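You operate a simulated robot arm through the tools that you are given. There is no shell and no other tool.

The job below is to be done with a simulated robot arm. You get a single attempt, and the scene is never put back.

JOB
Clamp the key in the vice, glue round its slot, then push in the plastic block with the same number.
Fine: round brush, runny glue from the warmer; brush back in its stand, warmer's lid shut, warmer off at the end. A coat counts when it lies all over at full strength: go over it till it gets no stronger.

The check looks at the end state, three seconds after you hand in, the way a careful person would. Anything else that was tipped, shoved, dropped, spilled or broken makes it a failure. A push-on lid holds only when it is set on centred and level and pressed home; a screw cap is set on level and turned clockwise until tight.

ROBOT AND FRAMES
A 5-joint arm with a two-finger parallel gripper, fixed in place. Base frame: the origin is at the foot of the arm, x ahead of it, y to its left, z up; the work surface is at about z = 0. Lengths are in m, angles in degrees, forces in N, time in s.
With the tool pointing down near the work surface it reaches from about 0.26 to 0.6 m from the base axis. Its first joint turns from -66.0 to 66.0 degrees. The tool tilts only in the upright plane through the base axis and itself; it spins freely about its own axis. Payload 1.57 kg.
The TCP is the grasp point between the finger pads, 0.03 m short of the fingertips. In the tool frame z runs along the fingers and y along their closing line. The gripper opens to 0.08 m. The fingers are 0.017 m wide and 0.012 m thick; the gripper's body (0.04 by 0.082 m) begins 0.08 m behind the TCP.
Orientation is told as [roll, pitch, yaw] about the base's x, y, z axes, in that order, counted from this pose: with the fingers straight down and closing along the base's y, the tool's x points along the base's -x, its y along +y and its z along -z.

CONTROLS
- The arm moves only by the tool arm_command. Its argument "increments" is a list of rows, each a list of 7 numbers: the turn, a rotation vector about the base's x, y, z in units of 60 degrees (1.0 is 60 degrees), then the shift along the base's x, y, z in units of 200 mm (1.0 is 200 mm), then the opening in per cent of the stroke, from 0 (shut) to 100 (fully open). In form: [[ax, ay, az, x, y, z, jaw], ...]. A call has 1 to 20 rows; each row is the pose to reach, as a shift and turn from the pose commanded when the call began. A call with a number of a shift or a turn outside -1 to 1 is refused whole. Rows are played at 5 a second. More than 0.05 m and 8.6 degrees between two rows, or a gripper value outside its range, and nothing of the call is played. Where a pose cannot be reached the arm comes as near as it can. A force on the tool above 60 N (or 10 N above the force at the start of the call, whichever is more), or a blocked arm, ends the call early, and 0.2 s more pass. The fingers move at their own pace (about 0.153 m/s each) and stop on an object; they squeeze with about 43 N. The grip force told is the motor's: it shows also when the fingers shut on nothing. Time passes only in rows, and 0.2 s behind the last, so rows that repeat a pose let the fingers close. It gives the time, the measured TCP pose, the force on the tool (base axes), the opening and the grip force at its end, in the units of the frame above (readings bear some noise), with the torque about the TCP (base axes, N m) and any sound that the robot's microphone picked up.
- Cameras (640 x 400 px; columns grow to the right, rows downward): "scene" is fixed at [0.0502, 0.4091, 0.5234]; the picture's right is [-0.58, -0.81, 0.00], its down [-0.48, 0.35, -0.80] and it looks along [0.65, -0.47, -0.59] (base axes); focal length 239 px, centre (320, 200). "wrist" rides on the gripper at [0.072, -0.007, -0.122] in the tool frame; the picture's right is [0.09, 1.00, 0.00], its down [-0.84, 0.08, -0.54] and it looks along [-0.54, 0.05, 0.84] (tool axes); focal length 238 px, centre (320, 200).
- camera(camera): a new picture of that camera. The clock stands still meanwhile.
- point_at(camera, pixels): for up to 12 pixels [column, row] of the newest picture of that camera ("zoom" is the newest enlarged one), the place [x, y, z] in the base frame of the surface seen there, good to about 0.002 m. The clock stands still meanwhile.
- inspect(camera, box): a new picture of the part [left, top, right, bottom] of that camera's present view, enlarged. The clock stands still meanwhile.
- finish_job(): hands the job in; it is judged then, once.

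Unless the task says otherwise, let go and move clear before handing in.

The tools are called as name(argument=value, ...) on one line, values as JSON. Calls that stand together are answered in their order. arm_command: Moves the arm, as the interface text tells. Its arguments: {"type":"object","properties":{"increments":{"type":"array"}},"required":["increments"]} The other tools are called the same way: camera (camera) takes a picture; point_at (camera, pixels) gives the place of the surface under pixels of a picture; inspect (camera, box) takes an enlarged picture of a part of a camera's view; finish_job () hands the job in.

At the start:

```text
time_s: 0.0
eef_pos: [0.2747, 0.2659, 0.3946]
ee_rot: [0.0, 0.0, 0.1]
force: [-0.4, 0.9, 0.4]
ft_torque: [-0.02, 0.0, -0.01]
opening: 0.08
finger_force: 0.0
```

scene: 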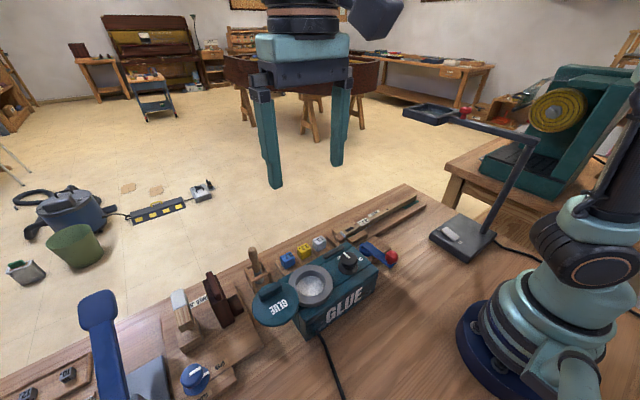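
wrist: 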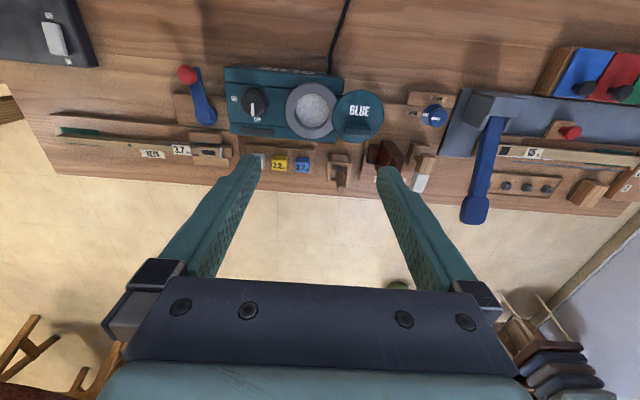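

The wrist picture shows a glue warmer (teal box, pot at px 312,110), a lid (358,115), blocks near (260-302,163), brushes and several levers. I'll take enlarged views before moving.

inspect(camera="wrist", box=[160, 50, 400, 200])

inspect(camera="wrist", box=[400, 40, 640, 230])

inspect(camera="wrist", box=[0, 50, 240, 200])

inspect(camera="scene", box=[160, 180, 440, 355])

inspect(camera="scene", box=[0, 250, 240, 400])

```text
2.67 times, centred on (280, 125) of wrist
```

zoom: 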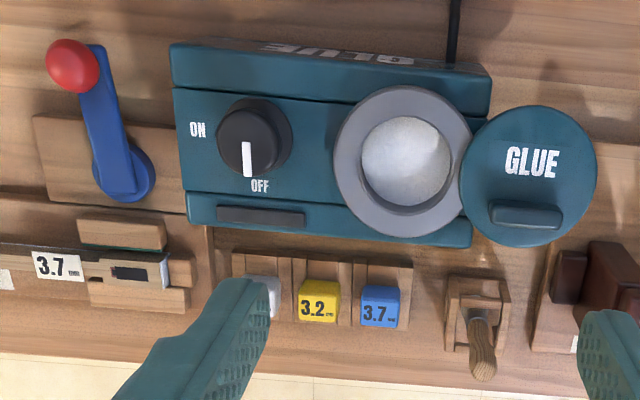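

```text
2.11 times, centred on (520, 135) of wrist
```

zoom: 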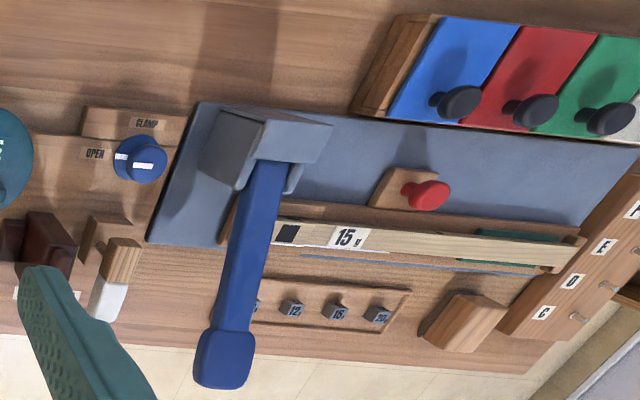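

```text
2.67 times, centred on (120, 125) of wrist
```

zoom: 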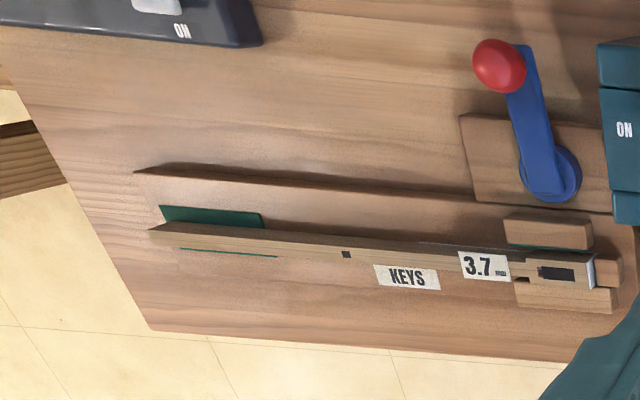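

```text
2.29 times, centred on (300, 268) of scene
```

zoom: 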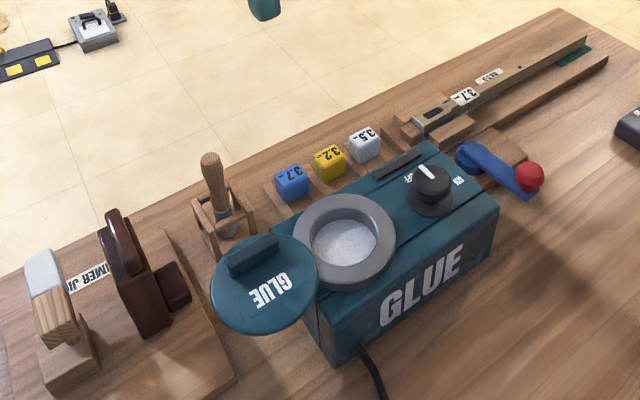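

```text
2.67 times, centred on (120, 325) of scene
```

zoom: 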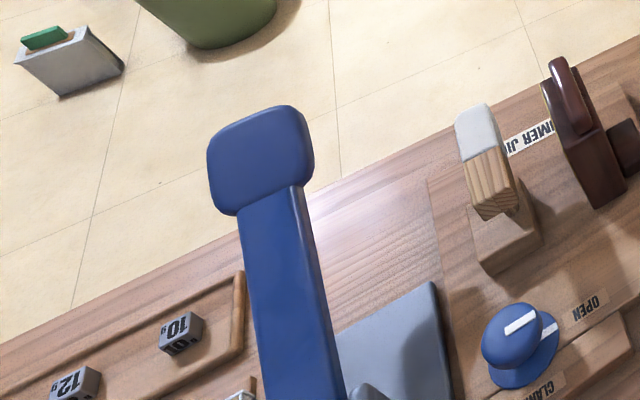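

The numbers read 3.7 on the key and 3.7 on the blue block; knob mark points to OFF; the lid looks swung aside. I'll measure the main items in the wrist picture.

camera(camera="wrist")

point_at(camera="wrist", pixels=[[186, 75], [205, 115], [254, 105], [312, 108], [358, 115], [358, 132], [302, 166], [280, 164], [340, 180], [338, 165], [210, 152], [182, 150]])

point_at(camera="wrist", pixels=[[312, 90], [336, 108], [290, 108], [228, 80], [340, 80], [335, 145], [225, 132], [205, 140], [204, 160], [220, 152], [130, 145], [80, 140]])

```text
taken
```

wrist: 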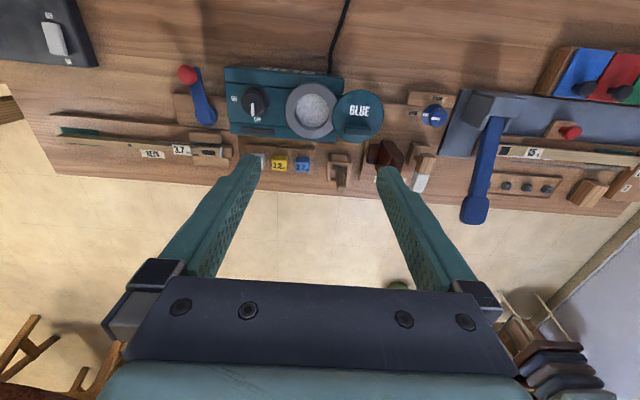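

```text
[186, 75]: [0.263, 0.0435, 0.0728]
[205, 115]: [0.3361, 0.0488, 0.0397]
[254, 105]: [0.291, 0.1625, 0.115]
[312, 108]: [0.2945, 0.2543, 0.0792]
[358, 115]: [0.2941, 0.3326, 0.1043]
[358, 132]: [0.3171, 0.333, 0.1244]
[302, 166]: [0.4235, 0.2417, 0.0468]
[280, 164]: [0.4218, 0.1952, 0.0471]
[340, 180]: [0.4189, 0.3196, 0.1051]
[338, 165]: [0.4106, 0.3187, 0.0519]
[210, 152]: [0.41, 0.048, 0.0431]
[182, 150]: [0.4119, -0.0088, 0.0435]
```

```text
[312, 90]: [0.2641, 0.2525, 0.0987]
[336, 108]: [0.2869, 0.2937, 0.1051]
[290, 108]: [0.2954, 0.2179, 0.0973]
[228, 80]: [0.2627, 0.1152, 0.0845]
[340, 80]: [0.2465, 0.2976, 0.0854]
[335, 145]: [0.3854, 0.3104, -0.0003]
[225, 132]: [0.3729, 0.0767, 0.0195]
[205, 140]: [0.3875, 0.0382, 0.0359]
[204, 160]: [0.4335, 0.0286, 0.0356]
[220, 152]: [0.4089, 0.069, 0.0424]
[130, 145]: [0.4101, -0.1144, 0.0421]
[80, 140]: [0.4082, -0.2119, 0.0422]
```

The warmer's pot is near (0.295, 0.254, 0.10), the brush near (0.41, 0.32), the key slot near (0.41, 0.05). I'll lower the hand for closer views of the brush, pot and lid.

arm_command(increments=[[0, 0, 0, 0, 0.05, -0.2, 100], [0, 0, 0, 0, 0.1, -0.4, 100], [0, 0, 0, 0, 0.12, -0.6, 100], [0, 0, 0, 0, 0.12, -0.6, 100]])

camera(camera="wrist")

camera(camera="scene")

```text
time_s: 1.0
eef_pos: [0.2745, 0.2909, 0.2726]
ee_rot: [0.0, 0.0, 0.1]
force: [0.5, -0.9, -0.5]
ft_torque: [-0.01, -0.01, 0.01]
opening: 0.0799
finger_force: 0.2
```

```text
taken
```

wrist: 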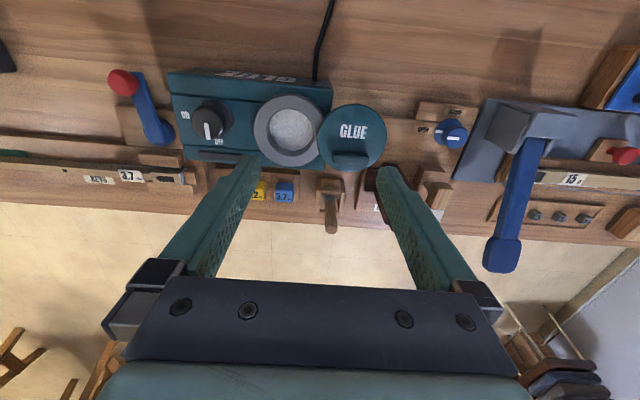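

```text
taken
```

scene: 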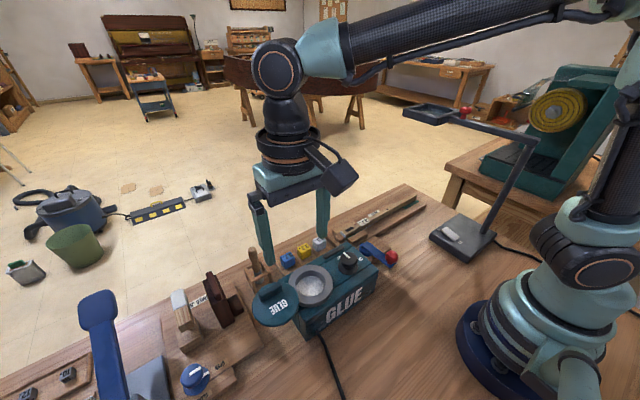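

inspect(camera="wrist", box=[240, 70, 480, 240])

inspect(camera="wrist", box=[100, 50, 260, 210])

inspect(camera="scene", box=[230, 225, 350, 325])

```text
2.35 times, centred on (360, 155) of wrist
```

zoom: 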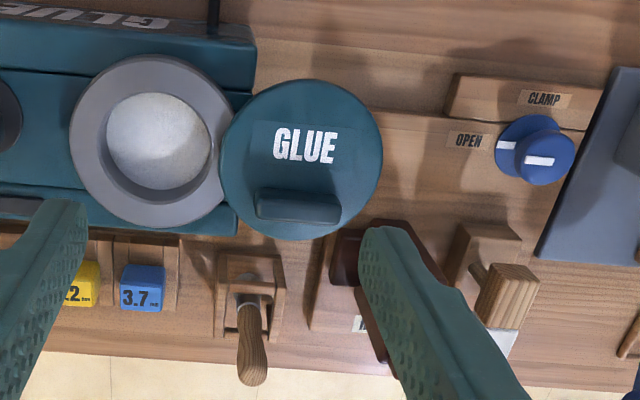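

```text
2.50 times, centred on (180, 130) of wrist
```

zoom: 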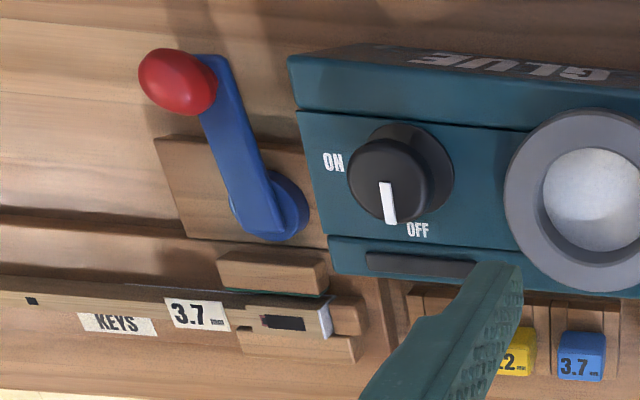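

```text
4.00 times, centred on (290, 275) of scene
```

zoom: 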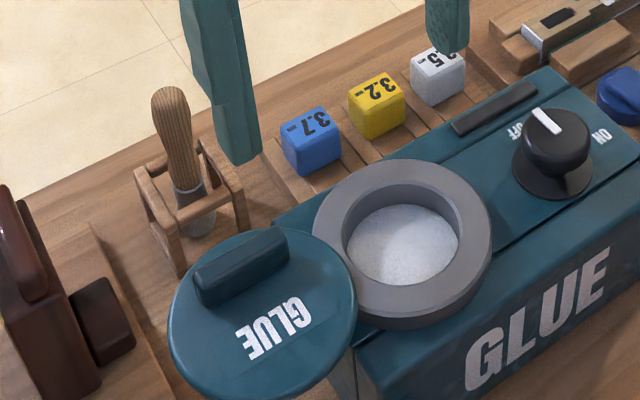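

The knob mark points to OFF (+x), ON is at the -y side, and the glue looks pale and set. I'll move over the vice to see the key, slot and lever closely.

arm_command(increments=[[0, 0, 0, 0.02, -0.2, -0.05, 100], [0, 0, 0, 0.04, -0.4, -0.1, 100], [0, 0, 0, 0.06, -0.6, -0.2, 100], [0, 0, 0, 0.06, -0.8, -0.3, 100], [0, 0, 0, 0.06, -1.0, -0.35, 100], [0, 0, 0, 0.06, -1.0, -0.35, 100]])

arm_command(increments=[[0, 0, 0, 0, -0.2, 0, 100], [0, 0, 0, 0, -0.2, 0, 100]])

camera(camera="wrist")

camera(camera="scene")

```text
time_s: 2.4
eef_pos: [0.2863, 0.0875, 0.205]
ee_rot: [0.0, 0.0, -0.1]
force: [0.7, -0.2, -0.1]
ft_torque: [-0.04, 0.0, -0.01]
opening: 0.0801
finger_force: 0.1
```

```text
time_s: 3.0
eef_pos: [0.285, 0.0496, 0.2041]
ee_rot: [0.1, 0.0, -0.1]
force: [-0.5, 0.8, -0.1]
ft_torque: [0.03, 0.0, 0.02]
opening: 0.0802
finger_force: 0.1
```

```text
taken
```

wrist: 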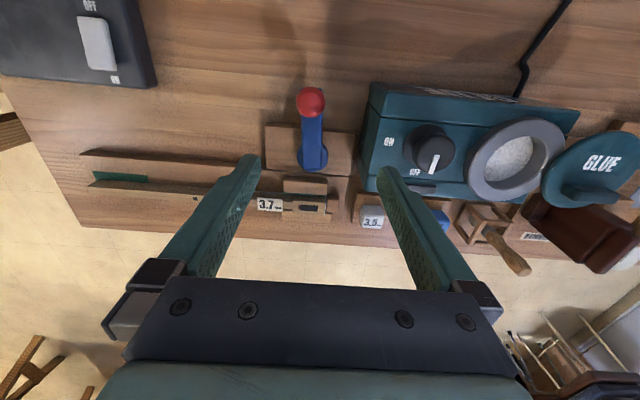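

```text
taken
```

scene: 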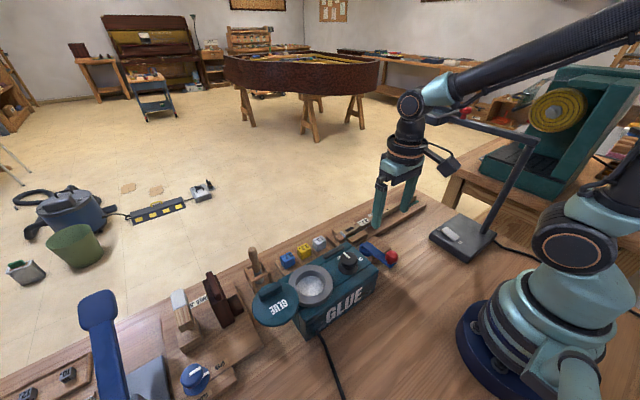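

inspect(camera="wrist", box=[240, 80, 380, 220])

inspect(camera="wrist", box=[250, 160, 350, 220])

inspect(camera="wrist", box=[360, 70, 640, 280])

inspect(camera="wrist", box=[0, 0, 250, 230])

inspect(camera="scene", box=[330, 180, 430, 280])

```text
2.86 times, centred on (310, 150) of wrist
```

zoom: 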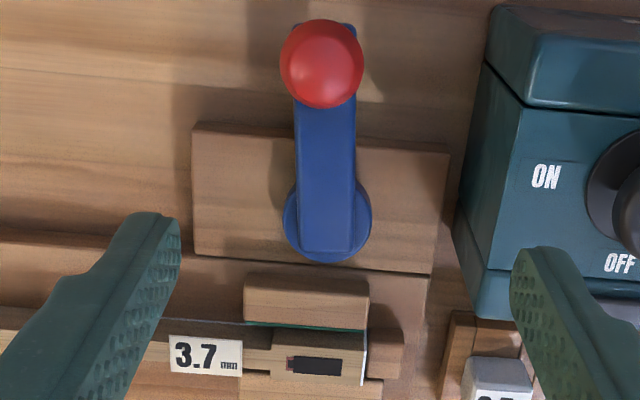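

```text
6.40 times, centred on (300, 190) of wrist
```

zoom: 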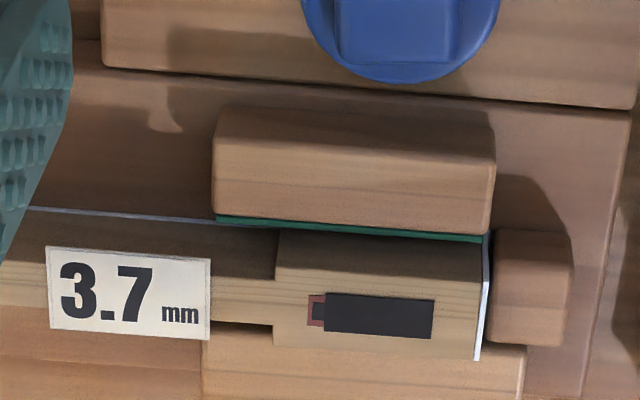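

```text
1.90 times, centred on (500, 175) of wrist
```

zoom: 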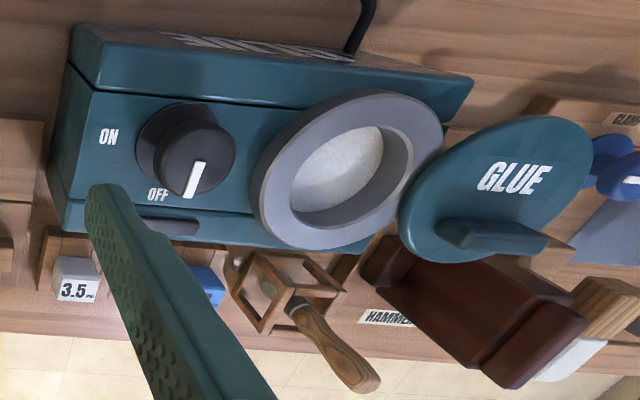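

```text
1.74 times, centred on (125, 115) of wrist
```

zoom: 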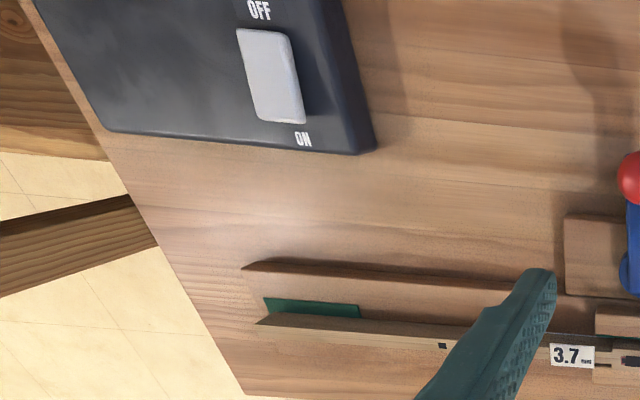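

```text
4.00 times, centred on (380, 230) of scene
```

zoom: 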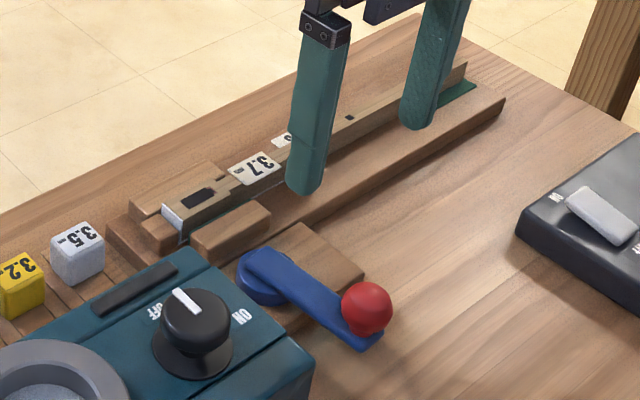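

The key lies between a felt-faced moving jaw (zoom 355,165) and a fixed jaw, with a stop at its end; the slot is at zoom (370,315). I'll measure these and the lever.

inspect(camera="wrist", box=[250, 160, 350, 220])

point_at(camera="zoom", pixels=[[330, 296], [434, 300], [430, 338], [326, 330], [312, 312], [380, 315], [470, 290], [476, 350], [350, 190], [350, 240], [530, 250], [530, 310]])

point_at(camera="zoom", pixels=[[380, 260], [380, 345], [300, 262], [290, 335], [130, 290], [220, 280], [400, 40], [420, 380], [240, 350], [120, 340], [60, 250], [350, 130]])

point_at(camera="wrist", pixels=[[311, 98], [311, 92], [311, 108], [300, 100], [323, 100], [311, 118], [311, 130], [311, 150], [311, 165], [300, 160], [324, 160], [431, 150]])

```text
6.40 times, centred on (300, 190) of wrist
```

zoom: 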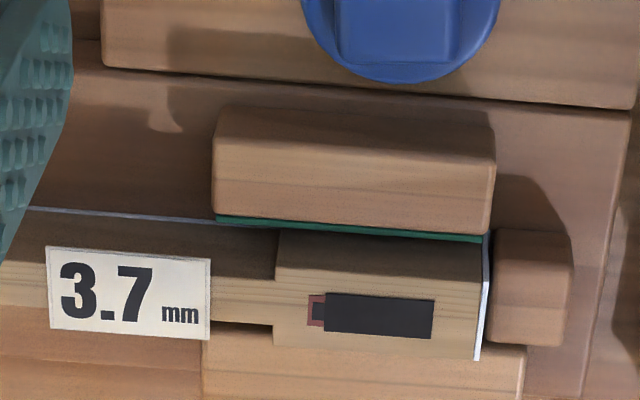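

```text
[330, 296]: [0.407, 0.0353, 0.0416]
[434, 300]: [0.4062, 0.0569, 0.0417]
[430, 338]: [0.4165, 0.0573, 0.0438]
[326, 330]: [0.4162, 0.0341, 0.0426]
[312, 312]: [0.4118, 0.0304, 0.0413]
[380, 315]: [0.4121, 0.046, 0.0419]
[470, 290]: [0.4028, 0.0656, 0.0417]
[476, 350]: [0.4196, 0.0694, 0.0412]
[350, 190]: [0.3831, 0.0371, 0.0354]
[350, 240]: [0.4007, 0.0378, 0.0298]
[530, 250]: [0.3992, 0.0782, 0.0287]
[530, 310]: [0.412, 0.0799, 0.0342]
```

```text
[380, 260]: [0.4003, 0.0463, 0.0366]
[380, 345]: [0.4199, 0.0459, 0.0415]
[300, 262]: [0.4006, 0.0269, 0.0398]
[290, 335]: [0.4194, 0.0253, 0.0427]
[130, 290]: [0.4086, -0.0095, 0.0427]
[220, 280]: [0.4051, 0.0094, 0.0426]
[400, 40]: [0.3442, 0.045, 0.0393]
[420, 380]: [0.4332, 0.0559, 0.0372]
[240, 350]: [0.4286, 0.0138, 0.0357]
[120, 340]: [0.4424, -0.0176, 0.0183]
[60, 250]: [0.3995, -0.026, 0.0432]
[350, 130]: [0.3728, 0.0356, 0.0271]
```

```text
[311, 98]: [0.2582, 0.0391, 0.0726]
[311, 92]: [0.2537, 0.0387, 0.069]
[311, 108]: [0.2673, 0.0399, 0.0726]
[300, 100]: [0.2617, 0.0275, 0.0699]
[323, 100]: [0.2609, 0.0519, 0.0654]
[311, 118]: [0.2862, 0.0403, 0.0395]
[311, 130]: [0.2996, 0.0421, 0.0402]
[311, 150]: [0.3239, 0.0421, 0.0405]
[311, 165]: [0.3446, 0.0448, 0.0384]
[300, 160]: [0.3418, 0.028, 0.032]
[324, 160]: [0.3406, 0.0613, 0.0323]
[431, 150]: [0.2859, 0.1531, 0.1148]
```

Slot spans about x 0.407–0.416, y 0.035–0.057 at z 0.042; lever ball is at (0.261, 0.040, 0.06). Next I'll move over to the knob to measure it and see the blocks.

arm_command(increments=[[0, 0, 0, -0.02, 0.2, 0.05, 100], [0, 0, 0, -0.04, 0.4, 0.08, 100], [0, 0, 0, -0.06, 0.57, 0.08, 100], [0, 0, 0, -0.06, 0.57, 0.08, 100]])

camera(camera="wrist")

inspect(camera="wrist", box=[250, 60, 410, 220])

```text
time_s: 4.0
eef_pos: [0.2765, 0.1657, 0.22]
ee_rot: [0.0, 0.0, 0.0]
force: [0.3, 0.2, 0.3]
ft_torque: [0.02, 0.04, -0.02]
opening: 0.08
finger_force: 0.1
```

```text
taken
```

wrist: 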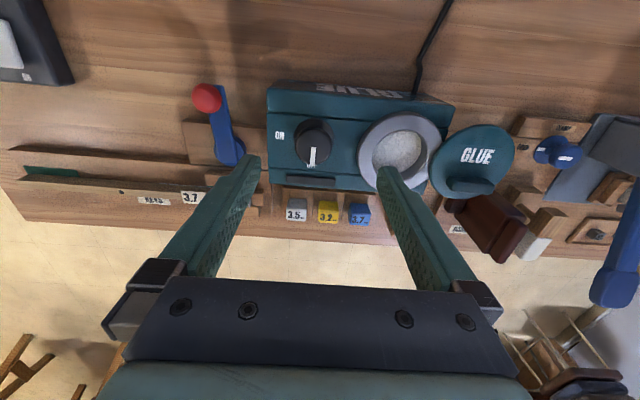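

```text
2.50 times, centred on (330, 140) of wrist
```

zoom: 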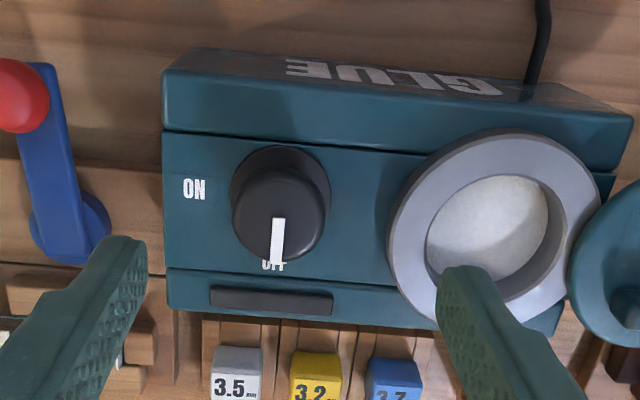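

The knob's mark (zoom 277,240) points at OFF; ON (195,188) lies at -y. I'll measure the knob edges, pot rim, lid and blocks.

point_at(camera="zoom", pixels=[[278, 210], [236, 210], [322, 210], [278, 172], [276, 258], [276, 225], [194, 188], [272, 300], [440, 235], [545, 230], [490, 182], [490, 270]])

point_at(camera="zoom", pixels=[[400, 225], [580, 220], [500, 140], [505, 300], [490, 230], [236, 388], [315, 385], [394, 380], [236, 360], [315, 360], [394, 365], [560, 180]])

point_at(camera="wrist", pixels=[[478, 155], [436, 165], [512, 152], [475, 128], [470, 192], [470, 182], [452, 187], [488, 186], [297, 208], [328, 206], [359, 210], [359, 218]])

```text
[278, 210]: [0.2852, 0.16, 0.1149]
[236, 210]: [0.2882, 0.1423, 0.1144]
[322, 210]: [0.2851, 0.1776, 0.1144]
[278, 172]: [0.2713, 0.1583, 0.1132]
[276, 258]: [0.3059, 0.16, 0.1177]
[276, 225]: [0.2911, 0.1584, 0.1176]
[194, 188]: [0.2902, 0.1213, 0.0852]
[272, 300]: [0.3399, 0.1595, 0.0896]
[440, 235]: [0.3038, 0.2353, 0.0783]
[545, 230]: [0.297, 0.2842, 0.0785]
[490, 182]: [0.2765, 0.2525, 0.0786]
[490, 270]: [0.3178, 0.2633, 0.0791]
```

```text
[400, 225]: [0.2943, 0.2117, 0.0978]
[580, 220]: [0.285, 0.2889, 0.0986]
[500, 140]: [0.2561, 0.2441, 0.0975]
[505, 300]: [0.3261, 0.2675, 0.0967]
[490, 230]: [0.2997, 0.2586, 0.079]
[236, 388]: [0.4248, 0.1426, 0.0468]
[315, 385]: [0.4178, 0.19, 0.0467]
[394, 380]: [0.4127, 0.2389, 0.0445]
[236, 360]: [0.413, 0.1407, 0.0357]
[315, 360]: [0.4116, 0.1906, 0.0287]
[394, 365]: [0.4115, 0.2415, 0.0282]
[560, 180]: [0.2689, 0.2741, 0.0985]
```

```text
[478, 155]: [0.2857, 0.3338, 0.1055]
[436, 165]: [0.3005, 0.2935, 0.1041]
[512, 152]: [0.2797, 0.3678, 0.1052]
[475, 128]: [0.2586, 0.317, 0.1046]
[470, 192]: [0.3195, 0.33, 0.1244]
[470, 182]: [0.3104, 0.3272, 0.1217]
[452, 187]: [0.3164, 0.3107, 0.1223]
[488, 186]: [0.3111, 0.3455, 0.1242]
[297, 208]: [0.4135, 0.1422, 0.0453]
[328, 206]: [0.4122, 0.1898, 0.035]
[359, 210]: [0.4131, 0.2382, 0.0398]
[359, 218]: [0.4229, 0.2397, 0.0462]
```

Knob centre is about (0.287, 0.160), 36 mm wide, top at z 0.115. I'll lower open fingers around it.

arm_command(increments=[[0, 0, 0, 0.05, -0.025, -0.1, 75], [0, 0, 0, 0.05, -0.025, -0.25, 75], [0, 0, 0, 0.05, -0.025, -0.4, 75], [0, 0, 0, 0.05, -0.025, -0.475, 75], [0, 0, 0, 0.05, -0.025, -0.475, 75]])

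camera(camera="wrist")

inspect(camera="scene", box=[290, 200, 410, 300])

```text
time_s: 5.2
eef_pos: [0.2843, 0.1585, 0.1261]
ee_rot: [-0.1, 0.0, 0.1]
force: [0.2, 0.0, 0.1]
ft_torque: [-0.02, 0.03, 0.0]
opening: 0.06
finger_force: 0.0
```

```text
taken
```

wrist: 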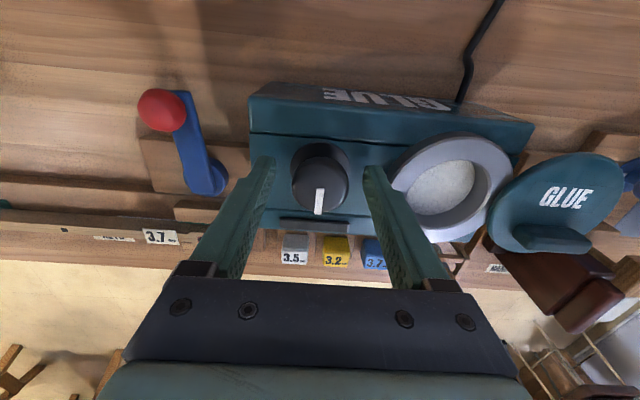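

```text
4.00 times, centred on (350, 250) of scene
```

zoom: 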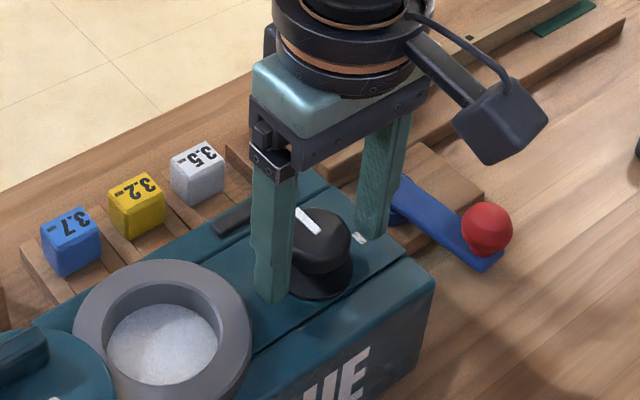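

The fingers straddle the knob (px 320,185). I'll measure it once more before gripping.

point_at(camera="wrist", pixels=[[320, 183], [294, 185], [347, 185], [320, 165], [319, 210], [318, 225], [265, 165], [370, 175]])

```text
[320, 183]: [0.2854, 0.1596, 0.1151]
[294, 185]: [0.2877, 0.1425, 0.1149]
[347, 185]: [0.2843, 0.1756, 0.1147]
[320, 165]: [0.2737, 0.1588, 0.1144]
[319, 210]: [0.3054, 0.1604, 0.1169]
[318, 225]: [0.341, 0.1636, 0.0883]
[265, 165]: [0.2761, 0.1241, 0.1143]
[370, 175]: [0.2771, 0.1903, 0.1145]
```

Knob centre is (0.288, 0.159); I'll shift 3 mm in x and close on it.

arm_command(increments=[[0, 0, 0, 0.015, 0.003, 0, 75], [0, 0, 0, 0.015, 0.003, 0, 40], [0, 0, 0, 0.015, 0.003, 0, 40], [0, 0, 0, 0.015, 0.003, 0, 40]])

```text
time_s: 6.2
eef_pos: [0.2867, 0.1592, 0.1253]
ee_rot: [0.0, 0.0, 0.0]
force: [-0.9, -6.4, 3.6]
ft_torque: [-0.11, -0.06, -0.05]
opening: 0.0373
finger_force: 43.2
```

The grip is on the knob (37 mm). Now I'll turn it clockwise toward ON.

arm_command(increments=[[0, 0, -0.125, 0, 0, 0, 40], [0, 0, -0.25, 0, 0, 0, 40], [0, 0, -0.375, 0, 0, 0, 40], [0, 0, -0.5, 0, 0, 0, 40], [0, 0, -0.625, 0, 0, 0, 40], [0, 0, -0.75, 0, 0, 0, 40], [0, 0, -0.75, 0, 0, 0, 40]])

inspect(camera="scene", box=[290, 200, 410, 300])

```text
time_s: 7.8
eef_pos: [0.2878, 0.1612, 0.1268]
ee_rot: [0.4, -0.1, -45.1]
force: [4.8, 31.3, -16.5]
ft_torque: [0.57, 0.26, 0.04]
opening: 0.0374
finger_force: 43.9
```

```text
4.00 times, centred on (350, 250) of scene
```

zoom: 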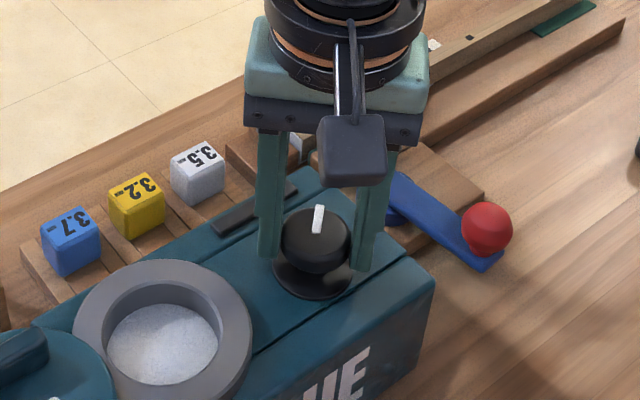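

The knob has followed 45°, but there is a 31 N side load, so I'll ease the pose +2 mm in y as I go on turning.

arm_command(increments=[[0, 0, 0, 0, 0.008, 0, 40], [0, 0, 0, 0, 0.008, 0, 40]])

```text
time_s: 8.4
eef_pos: [0.2895, 0.1621, 0.1257]
ee_rot: [0.3, -0.1, -45.2]
force: [11.0, 1.5, -2.3]
ft_torque: [-0.01, -0.58, 0.0]
opening: 0.0373
finger_force: 43.3
```

Side load dropped to about 11 N. I'll continue turning to ON.

arm_command(increments=[[0, 0, -0.125, 0.004, 0, 0, 40], [0, 0, -0.25, 0.004, 0, 0, 40], [0, 0, -0.375, 0.004, 0, 0, 40], [0, 0, -0.5, 0.004, 0, 0, 40], [0, 0, -0.625, 0.004, 0, 0, 40], [0, 0, -0.75, 0.004, 0, 0, 40], [0, 0, -0.75, 0.004, 0, 0, 40]])

inspect(camera="scene", box=[290, 200, 410, 300])

```text
time_s: 10.0
eef_pos: [0.2896, 0.163, 0.1254]
ee_rot: [0.3, 0.0, -90.2]
force: [15.3, -3.4, 15.1]
ft_torque: [0.14, -0.4, 0.42]
opening: 0.0371
finger_force: 43.5
```

```text
4.00 times, centred on (350, 250) of scene
```

zoom: 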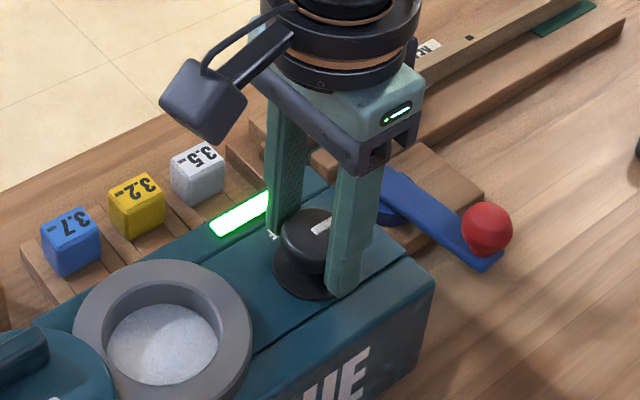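

The strip now glows green (zoom 240,212), so the warmer is on. I'll let go, rise, and head for the vice lever.

arm_command(increments=[[0, 0, 0, 0, 0, 0, 75], [0, 0, 0, 0, 0, 0, 75], [0, 0, 0, 0, 0, 0.15, 75], [0, 0, 0, 0, 0, 0.35, 75], [0, 0, 0.125, 0, 0, 0.4, 75], [0, 0, 0.25, 0, 0, 0.4, 75], [0, 0, 0.375, 0, -0.1, 0.4, 75], [0, 0, 0.5, 0, -0.2, 0.4, 75], [0, 0, 0.625, 0, -0.3, 0.4, 75], [0, 0, 0.75, -0.05, -0.4, 0.4, 75], [0, 0, 0.875, -0.1, -0.5, 0.4, 75], [0, 0, 1.0, -0.1, -0.6, 0.4, 75], [0, 0, 1.0, -0.1, -0.6, 0.4, 75]])

arm_command(increments=[[0, 0, 0.125, 0, 0, 0, 55], [0, 0, 0.25, 0, 0, 0, 55], [0, 0, 0.375, 0, 0, 0, 55], [0, 0, 0.5, 0, 0, 0, 55], [0, 0, 0.5, 0, 0, 0, 55]])

camera(camera="wrist")

camera(camera="scene")

```text
time_s: 12.8
eef_pos: [0.2675, 0.0409, 0.2033]
ee_rot: [0.1, 0.0, -30.0]
force: [-0.4, 0.0, -0.4]
ft_torque: [0.02, -0.03, -0.07]
opening: 0.06
finger_force: 0.0
```

```text
time_s: 14.0
eef_pos: [0.2686, 0.0414, 0.2063]
ee_rot: [0.0, 0.0, 0.1]
force: [0.2, 0.1, 0.4]
ft_torque: [-0.01, 0.03, -0.01]
opening: 0.0438
finger_force: 0.1
```

```text
taken
```

wrist: 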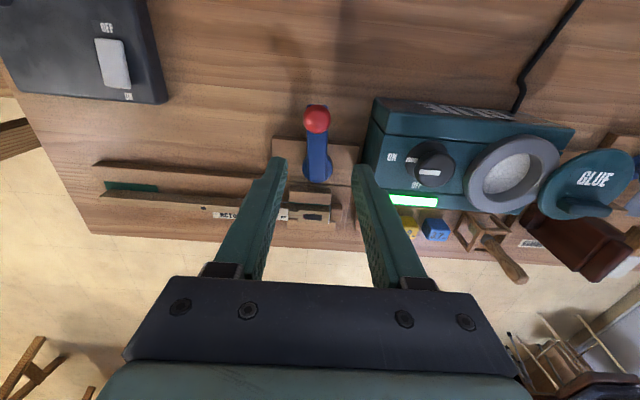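

```text
taken
```

scene: 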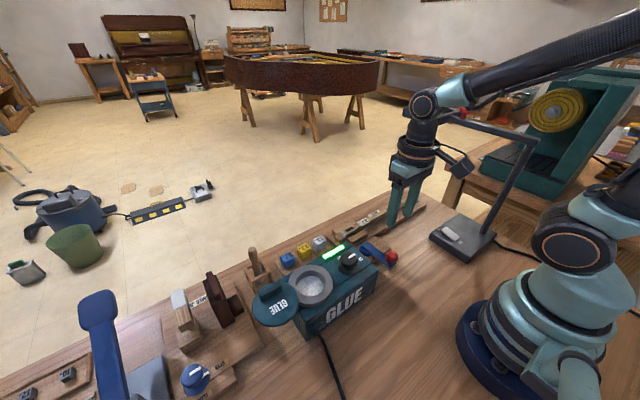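

The warmer is lit and the ball (px 317,118) sits between the fingers in y. I'll lower the open fingers around the lever's ball.

arm_command(increments=[[0, 0, 0, -0.02, -0.005, -0.2, 55], [0, 0, 0, -0.02, -0.005, -0.4, 55], [0, 0, 0, -0.02, -0.005, -0.6, 55], [0, 0, 0, -0.02, -0.005, -0.655, 55], [0, 0, 0, -0.02, -0.005, -0.655, 55]])

camera(camera="wrist")

inspect(camera="scene", box=[330, 190, 450, 290])

```text
time_s: 15.2
eef_pos: [0.2631, 0.0412, 0.0748]
ee_rot: [0.1, 0.0, -0.1]
force: [-0.2, 0.2, 0.4]
ft_torque: [-0.01, 0.03, 0.01]
opening: 0.0439
finger_force: 0.2
```

```text
taken
```

wrist: 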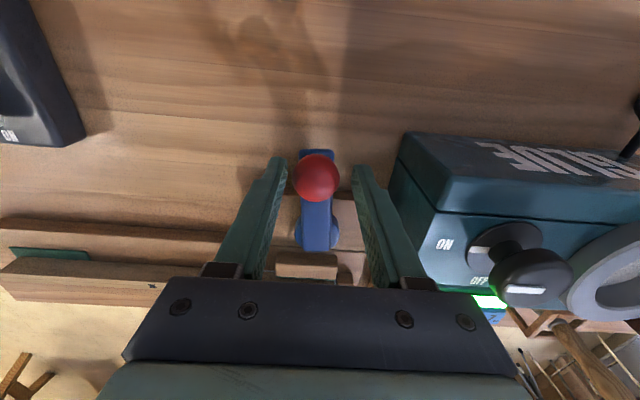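

```text
4.00 times, centred on (390, 240) of scene
```

zoom: 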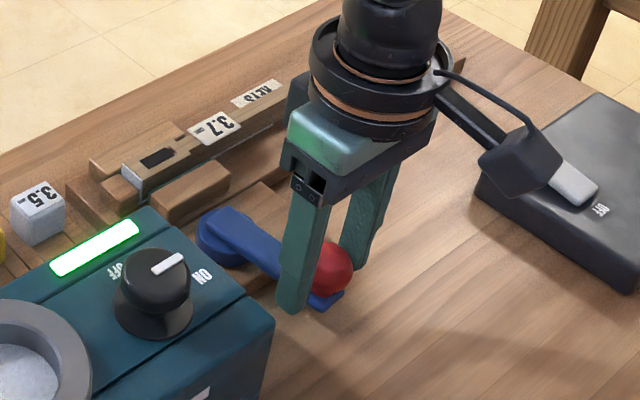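

The ball is caged. I'll sweep the lever toward -y in an arc about its pivot (0.339, 0.045), 30° first, and see whether the jaw moves.

arm_command(increments=[[0, 0, 0, 0, 0, 0, 40], [0, 0, 0.125, 0.0065, -0.05, 0, 40], [0, 0, 0.25, 0.0195, -0.099, 0, 40], [0, 0, 0.375, 0.039, -0.1455, 0, 40], [0, 0, 0.5, 0.064, -0.189, 0, 40], [0, 0, 0.5, 0.064, -0.189, 0, 40]])

inspect(camera="scene", box=[330, 190, 450, 290])

camera(camera="wrist")

```text
time_s: 16.6
eef_pos: [0.2771, 0.0024, 0.0759]
ee_rot: [-0.1, 0.0, 30.1]
force: [0.7, -0.3, -0.8]
ft_torque: [0.0, 0.01, -0.02]
opening: 0.0319
finger_force: 0.1
```

```text
4.00 times, centred on (390, 240) of scene
```

zoom: 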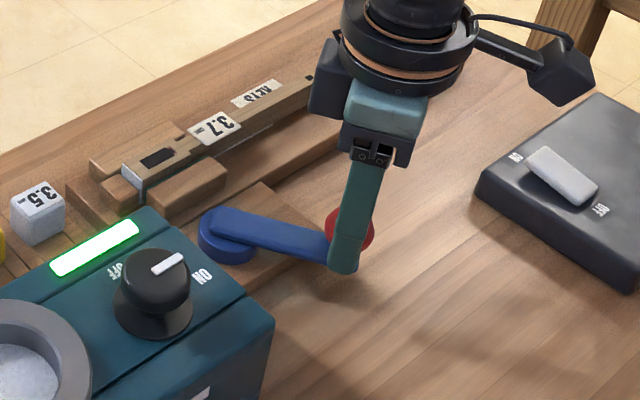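

```text
taken
```

wrist: 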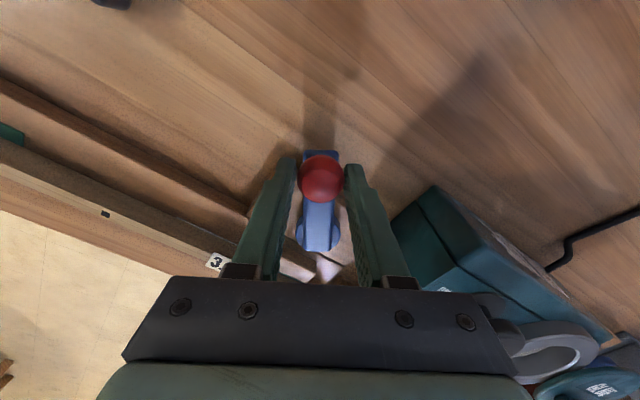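

The lever followed freely and the jaw seems to move toward the key. I'll sweep a further 30°.

arm_command(increments=[[0, 0, 0.125, 0.0307, -0.04, 0, 40], [0, 0, 0.25, 0.0664, -0.0758, 0, 40], [0, 0, 0.375, 0.1064, -0.1065, 0, 40], [0, 0, 0.5, 0.15, -0.1318, 0, 40], [0, 0, 0.5, 0.15, -0.1318, 0, 40]])

inspect(camera="scene", box=[330, 190, 450, 290])

```text
time_s: 17.8
eef_pos: [0.3077, -0.0239, 0.0751]
ee_rot: [0.0, 0.0, 60.2]
force: [0.1, 0.4, -0.2]
ft_torque: [0.0, 0.04, -0.02]
opening: 0.0324
finger_force: 0.6
```

```text
4.00 times, centred on (390, 240) of scene
```

zoom: 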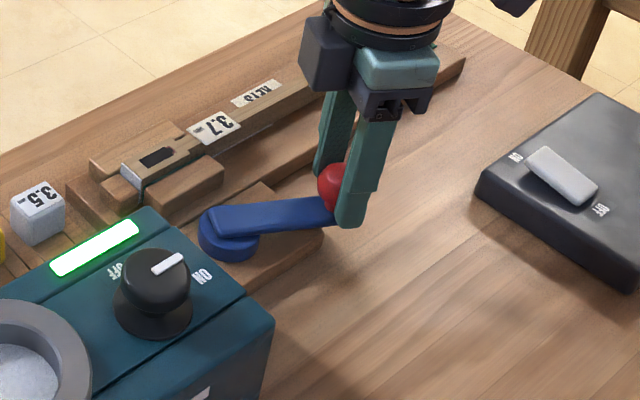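

No load yet; I'll sweep the last 30° toward lever pointing along -y.

arm_command(increments=[[0, 0, 0.125, 0.0466, -0.0194, 0, 40], [0, 0, 0.25, 0.0954, -0.0325, 0, 40], [0, 0, 0.375, 0.1454, -0.039, 0, 40], [0, 0, 0.5, 0.1959, -0.0391, 0, 40], [0, 0, 0.5, 0.1959, -0.0391, 0, 40]])

inspect(camera="scene", box=[330, 190, 450, 290])

```text
time_s: 19.0
eef_pos: [0.3427, -0.0311, 0.0731]
ee_rot: [0.5, -0.1, 90.1]
force: [-15.5, 4.0, -4.8]
ft_torque: [0.08, 0.14, -0.12]
opening: 0.0457
finger_force: 7.6
```

```text
4.00 times, centred on (390, 240) of scene
```

zoom: 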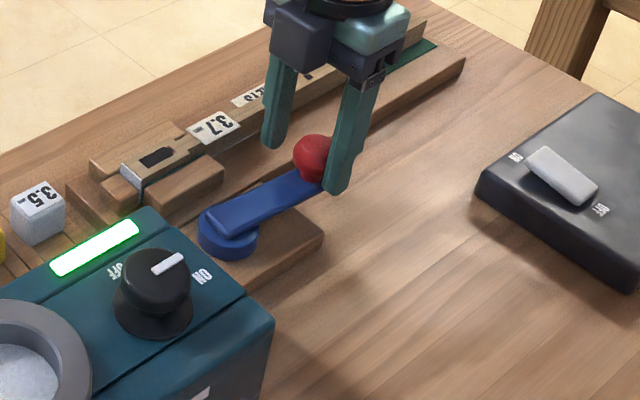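

The lever now resists (-15 N, fingers spread to 46 mm), so the jaw is pressing. I'll close on the ball and look at how far the jaw has come.

arm_command(increments=[[0, 0, 0, 0, 0, 0, 10], [0, 0, 0, 0, 0, 0, 10], [0, 0, 0, 0, 0, 0, 10]])

inspect(camera="scene", box=[340, 190, 440, 270])

camera(camera="wrist")

```text
time_s: 19.8
eef_pos: [0.3397, -0.0315, 0.073]
ee_rot: [1.2, -0.2, 90.0]
force: [-32.5, -10.5, 6.4]
ft_torque: [-0.13, 0.57, 0.13]
opening: 0.0367
finger_force: 15.8
```

```text
5.00 times, centred on (390, 230) of scene
```

zoom: 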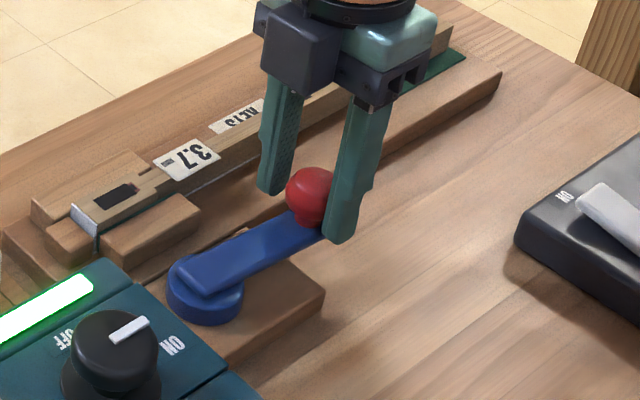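

```text
taken
```

wrist: 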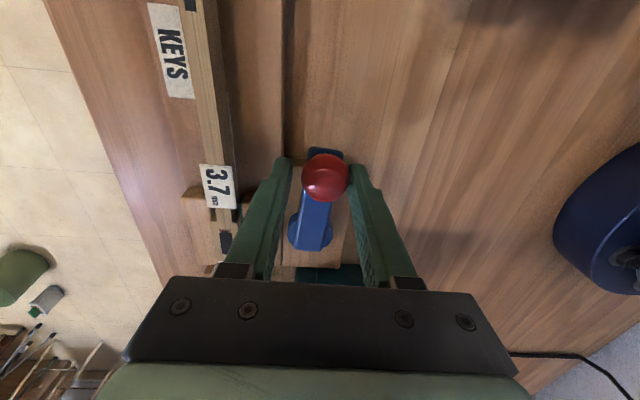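

The trailing finger presses the ball with about 32 N and the jaw block seems close to the key. I'll measure ball, lever and jaw positions.

point_at(camera="wrist", pixels=[[326, 177], [305, 180], [347, 180], [315, 230], [285, 170], [270, 200], [244, 215], [232, 200], [287, 120], [270, 120], [250, 120], [355, 170]])

inspect(camera="scene", box=[335, 215, 395, 255])

```text
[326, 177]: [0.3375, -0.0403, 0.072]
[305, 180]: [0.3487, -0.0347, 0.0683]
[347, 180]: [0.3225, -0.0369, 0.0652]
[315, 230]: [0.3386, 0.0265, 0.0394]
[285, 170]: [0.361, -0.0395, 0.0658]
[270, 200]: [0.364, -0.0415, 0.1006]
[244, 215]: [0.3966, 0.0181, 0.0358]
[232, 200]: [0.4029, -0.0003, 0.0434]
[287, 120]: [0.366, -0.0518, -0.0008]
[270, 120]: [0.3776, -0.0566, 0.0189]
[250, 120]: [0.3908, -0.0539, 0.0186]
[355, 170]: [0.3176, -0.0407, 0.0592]
```

```text
10.00 times, centred on (365, 235) of scene
```

zoom: 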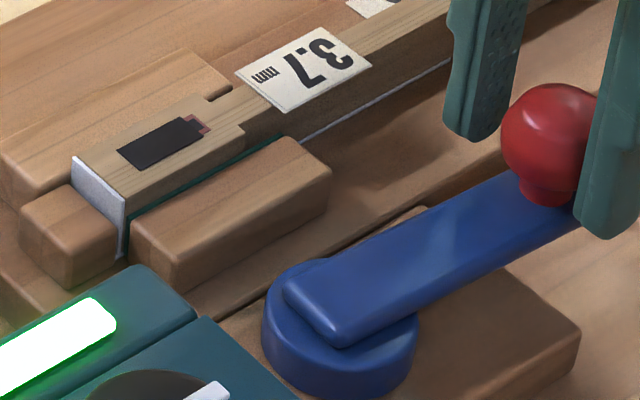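

Felt now touches the key (zoom 220,170) and the lever lies along -y. I'll push a little further to find whether it reaches a firm stop.

arm_command(increments=[[0, 0, 0, 0.015, 0, 0, 0], [0, 0, 0, 0.03, 0, 0, 0], [0, 0, 0, 0.045, 0, 0, 0], [0, 0, 0, 0.045, 0, 0, 0]])

inspect(camera="scene", box=[335, 215, 395, 255])

```text
time_s: 20.4
eef_pos: [0.3365, -0.0305, 0.0718]
ee_rot: [2.9, -0.3, 89.9]
force: [-1.5, 1.0, 3.9]
ft_torque: [0.05, 0.2, -0.44]
opening: 0.0303
finger_force: 39.5
stopped in row 2: the force on the tool passed its limit at 70 N (the readings are from after the stop); the commanded pose is now the measured one
```

```text
10.00 times, centred on (365, 235) of scene
```

zoom: 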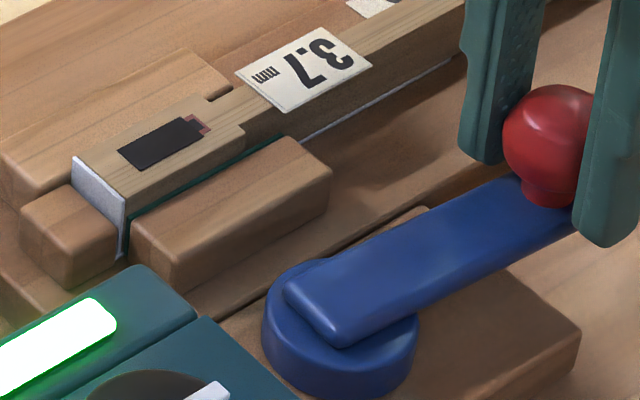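

The force jumped to 70 N with no further lever motion, so it is at its stop and the key is clamped. I'll open the fingers, straighten the small tilt, and rise.

arm_command(increments=[[0, 0, 0, 0, 0, 0, 65], [0, 0, 0, 0, 0, 0, 65], [0, -0.048, 0, 0, 0, 0.1, 65], [0, -0.048, 0, 0, 0, 0.3, 65], [0, -0.048, 0, 0, 0, 0.5, 65], [0, -0.048, 0, 0, 0, 0.6, 65], [0, -0.048, 0, 0, 0, 0.6, 65]])

inspect(camera="scene", box=[335, 215, 395, 255])

inspect(camera="scene", box=[230, 225, 350, 325])

```text
time_s: 22.0
eef_pos: [0.3378, -0.0301, 0.1916]
ee_rot: [-0.2, 0.0, 90.0]
force: [1.2, 0.7, -0.1]
ft_torque: [0.05, -0.01, -0.01]
opening: 0.0519
finger_force: 0.1
```

```text
10.00 times, centred on (365, 235) of scene
```

zoom: 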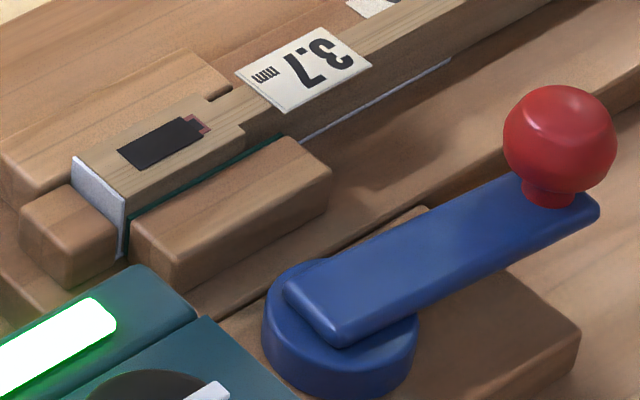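

```text
4.00 times, centred on (290, 275) of scene
```

zoom: 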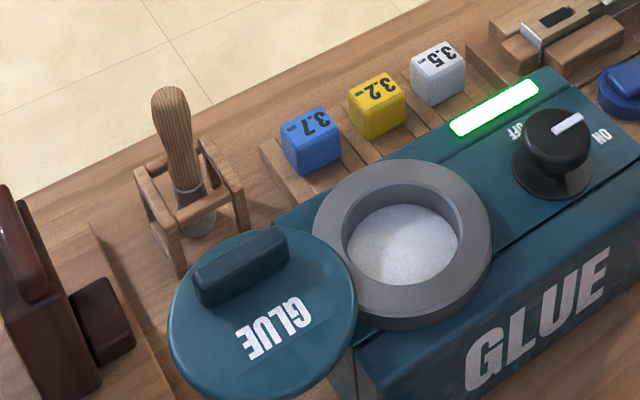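

The lever stays put after release. Now I'll go over to the brush stand, turning the hand back to yaw 0, to inspect brush and lid.

arm_command(increments=[[0, 0, -0.125, 0, 0.1, 0.1, 100], [0, 0, -0.25, 0, 0.2, 0.2, 100], [0, 0, -0.375, 0, 0.35, 0.25, 100], [0, 0, -0.5, 0, 0.5, 0.25, 100], [0, 0, -0.625, 0, 0.65, 0.25, 100], [0, 0, -0.75, 0, 0.8, 0.25, 100], [0, 0, -0.875, -0.05, 0.95, 0.25, 100], [0, 0, -1.0, -0.1, 1.0, 0.25, 100]])

arm_command(increments=[[0, 0, -0.125, -0.05, 0.2, 0, 100], [0, 0, -0.25, -0.1, 0.4, 0, 100], [0, 0, -0.375, -0.1, 0.6, 0, 100], [0, 0, -0.5, -0.1, 0.75, 0, 100], [0, 0, -0.5, -0.1, 0.75, 0, 100]])

camera(camera="wrist")

```text
time_s: 23.8
eef_pos: [0.3153, 0.1711, 0.2407]
ee_rot: [-0.1, -0.2, 29.8]
force: [1.3, 0.1, -0.1]
ft_torque: [0.0, 0.01, 0.01]
opening: 0.0799
finger_force: 0.0
```

```text
time_s: 25.0
eef_pos: [0.2964, 0.32, 0.2403]
ee_rot: [0.1, -0.1, 0.0]
force: [-0.3, -1.1, 0.5]
ft_torque: [0.02, 0.0, 0.01]
opening: 0.0797
finger_force: 0.0
```

```text
taken
```

wrist: 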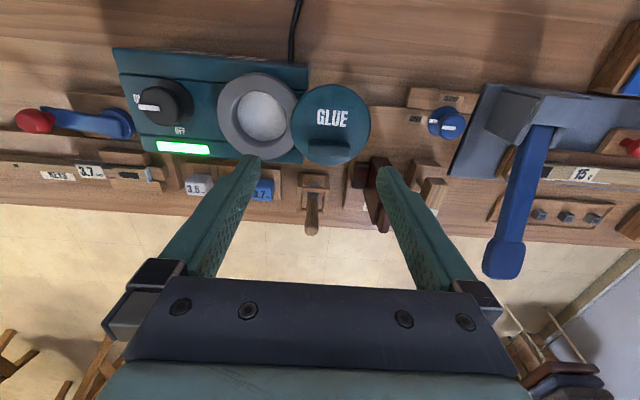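

inspect(camera="wrist", box=[270, 80, 390, 240])

point_at(camera="wrist", pixels=[[312, 228], [312, 220], [312, 210], [312, 200], [313, 193], [298, 180], [327, 180], [302, 195], [326, 195], [300, 208], [328, 208], [312, 178]])

```text
2.50 times, centred on (330, 160) of wrist
```

zoom: 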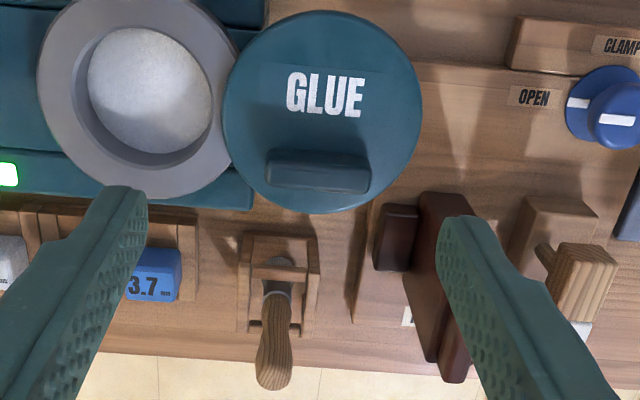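

```text
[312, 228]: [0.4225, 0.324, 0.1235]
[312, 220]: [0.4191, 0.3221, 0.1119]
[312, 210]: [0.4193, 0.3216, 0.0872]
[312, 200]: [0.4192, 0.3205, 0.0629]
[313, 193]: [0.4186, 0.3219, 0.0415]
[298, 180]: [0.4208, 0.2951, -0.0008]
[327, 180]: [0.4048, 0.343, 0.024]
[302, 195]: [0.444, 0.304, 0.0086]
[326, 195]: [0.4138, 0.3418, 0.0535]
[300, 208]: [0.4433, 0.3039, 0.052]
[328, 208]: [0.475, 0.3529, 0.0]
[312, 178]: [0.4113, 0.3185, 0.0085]
```

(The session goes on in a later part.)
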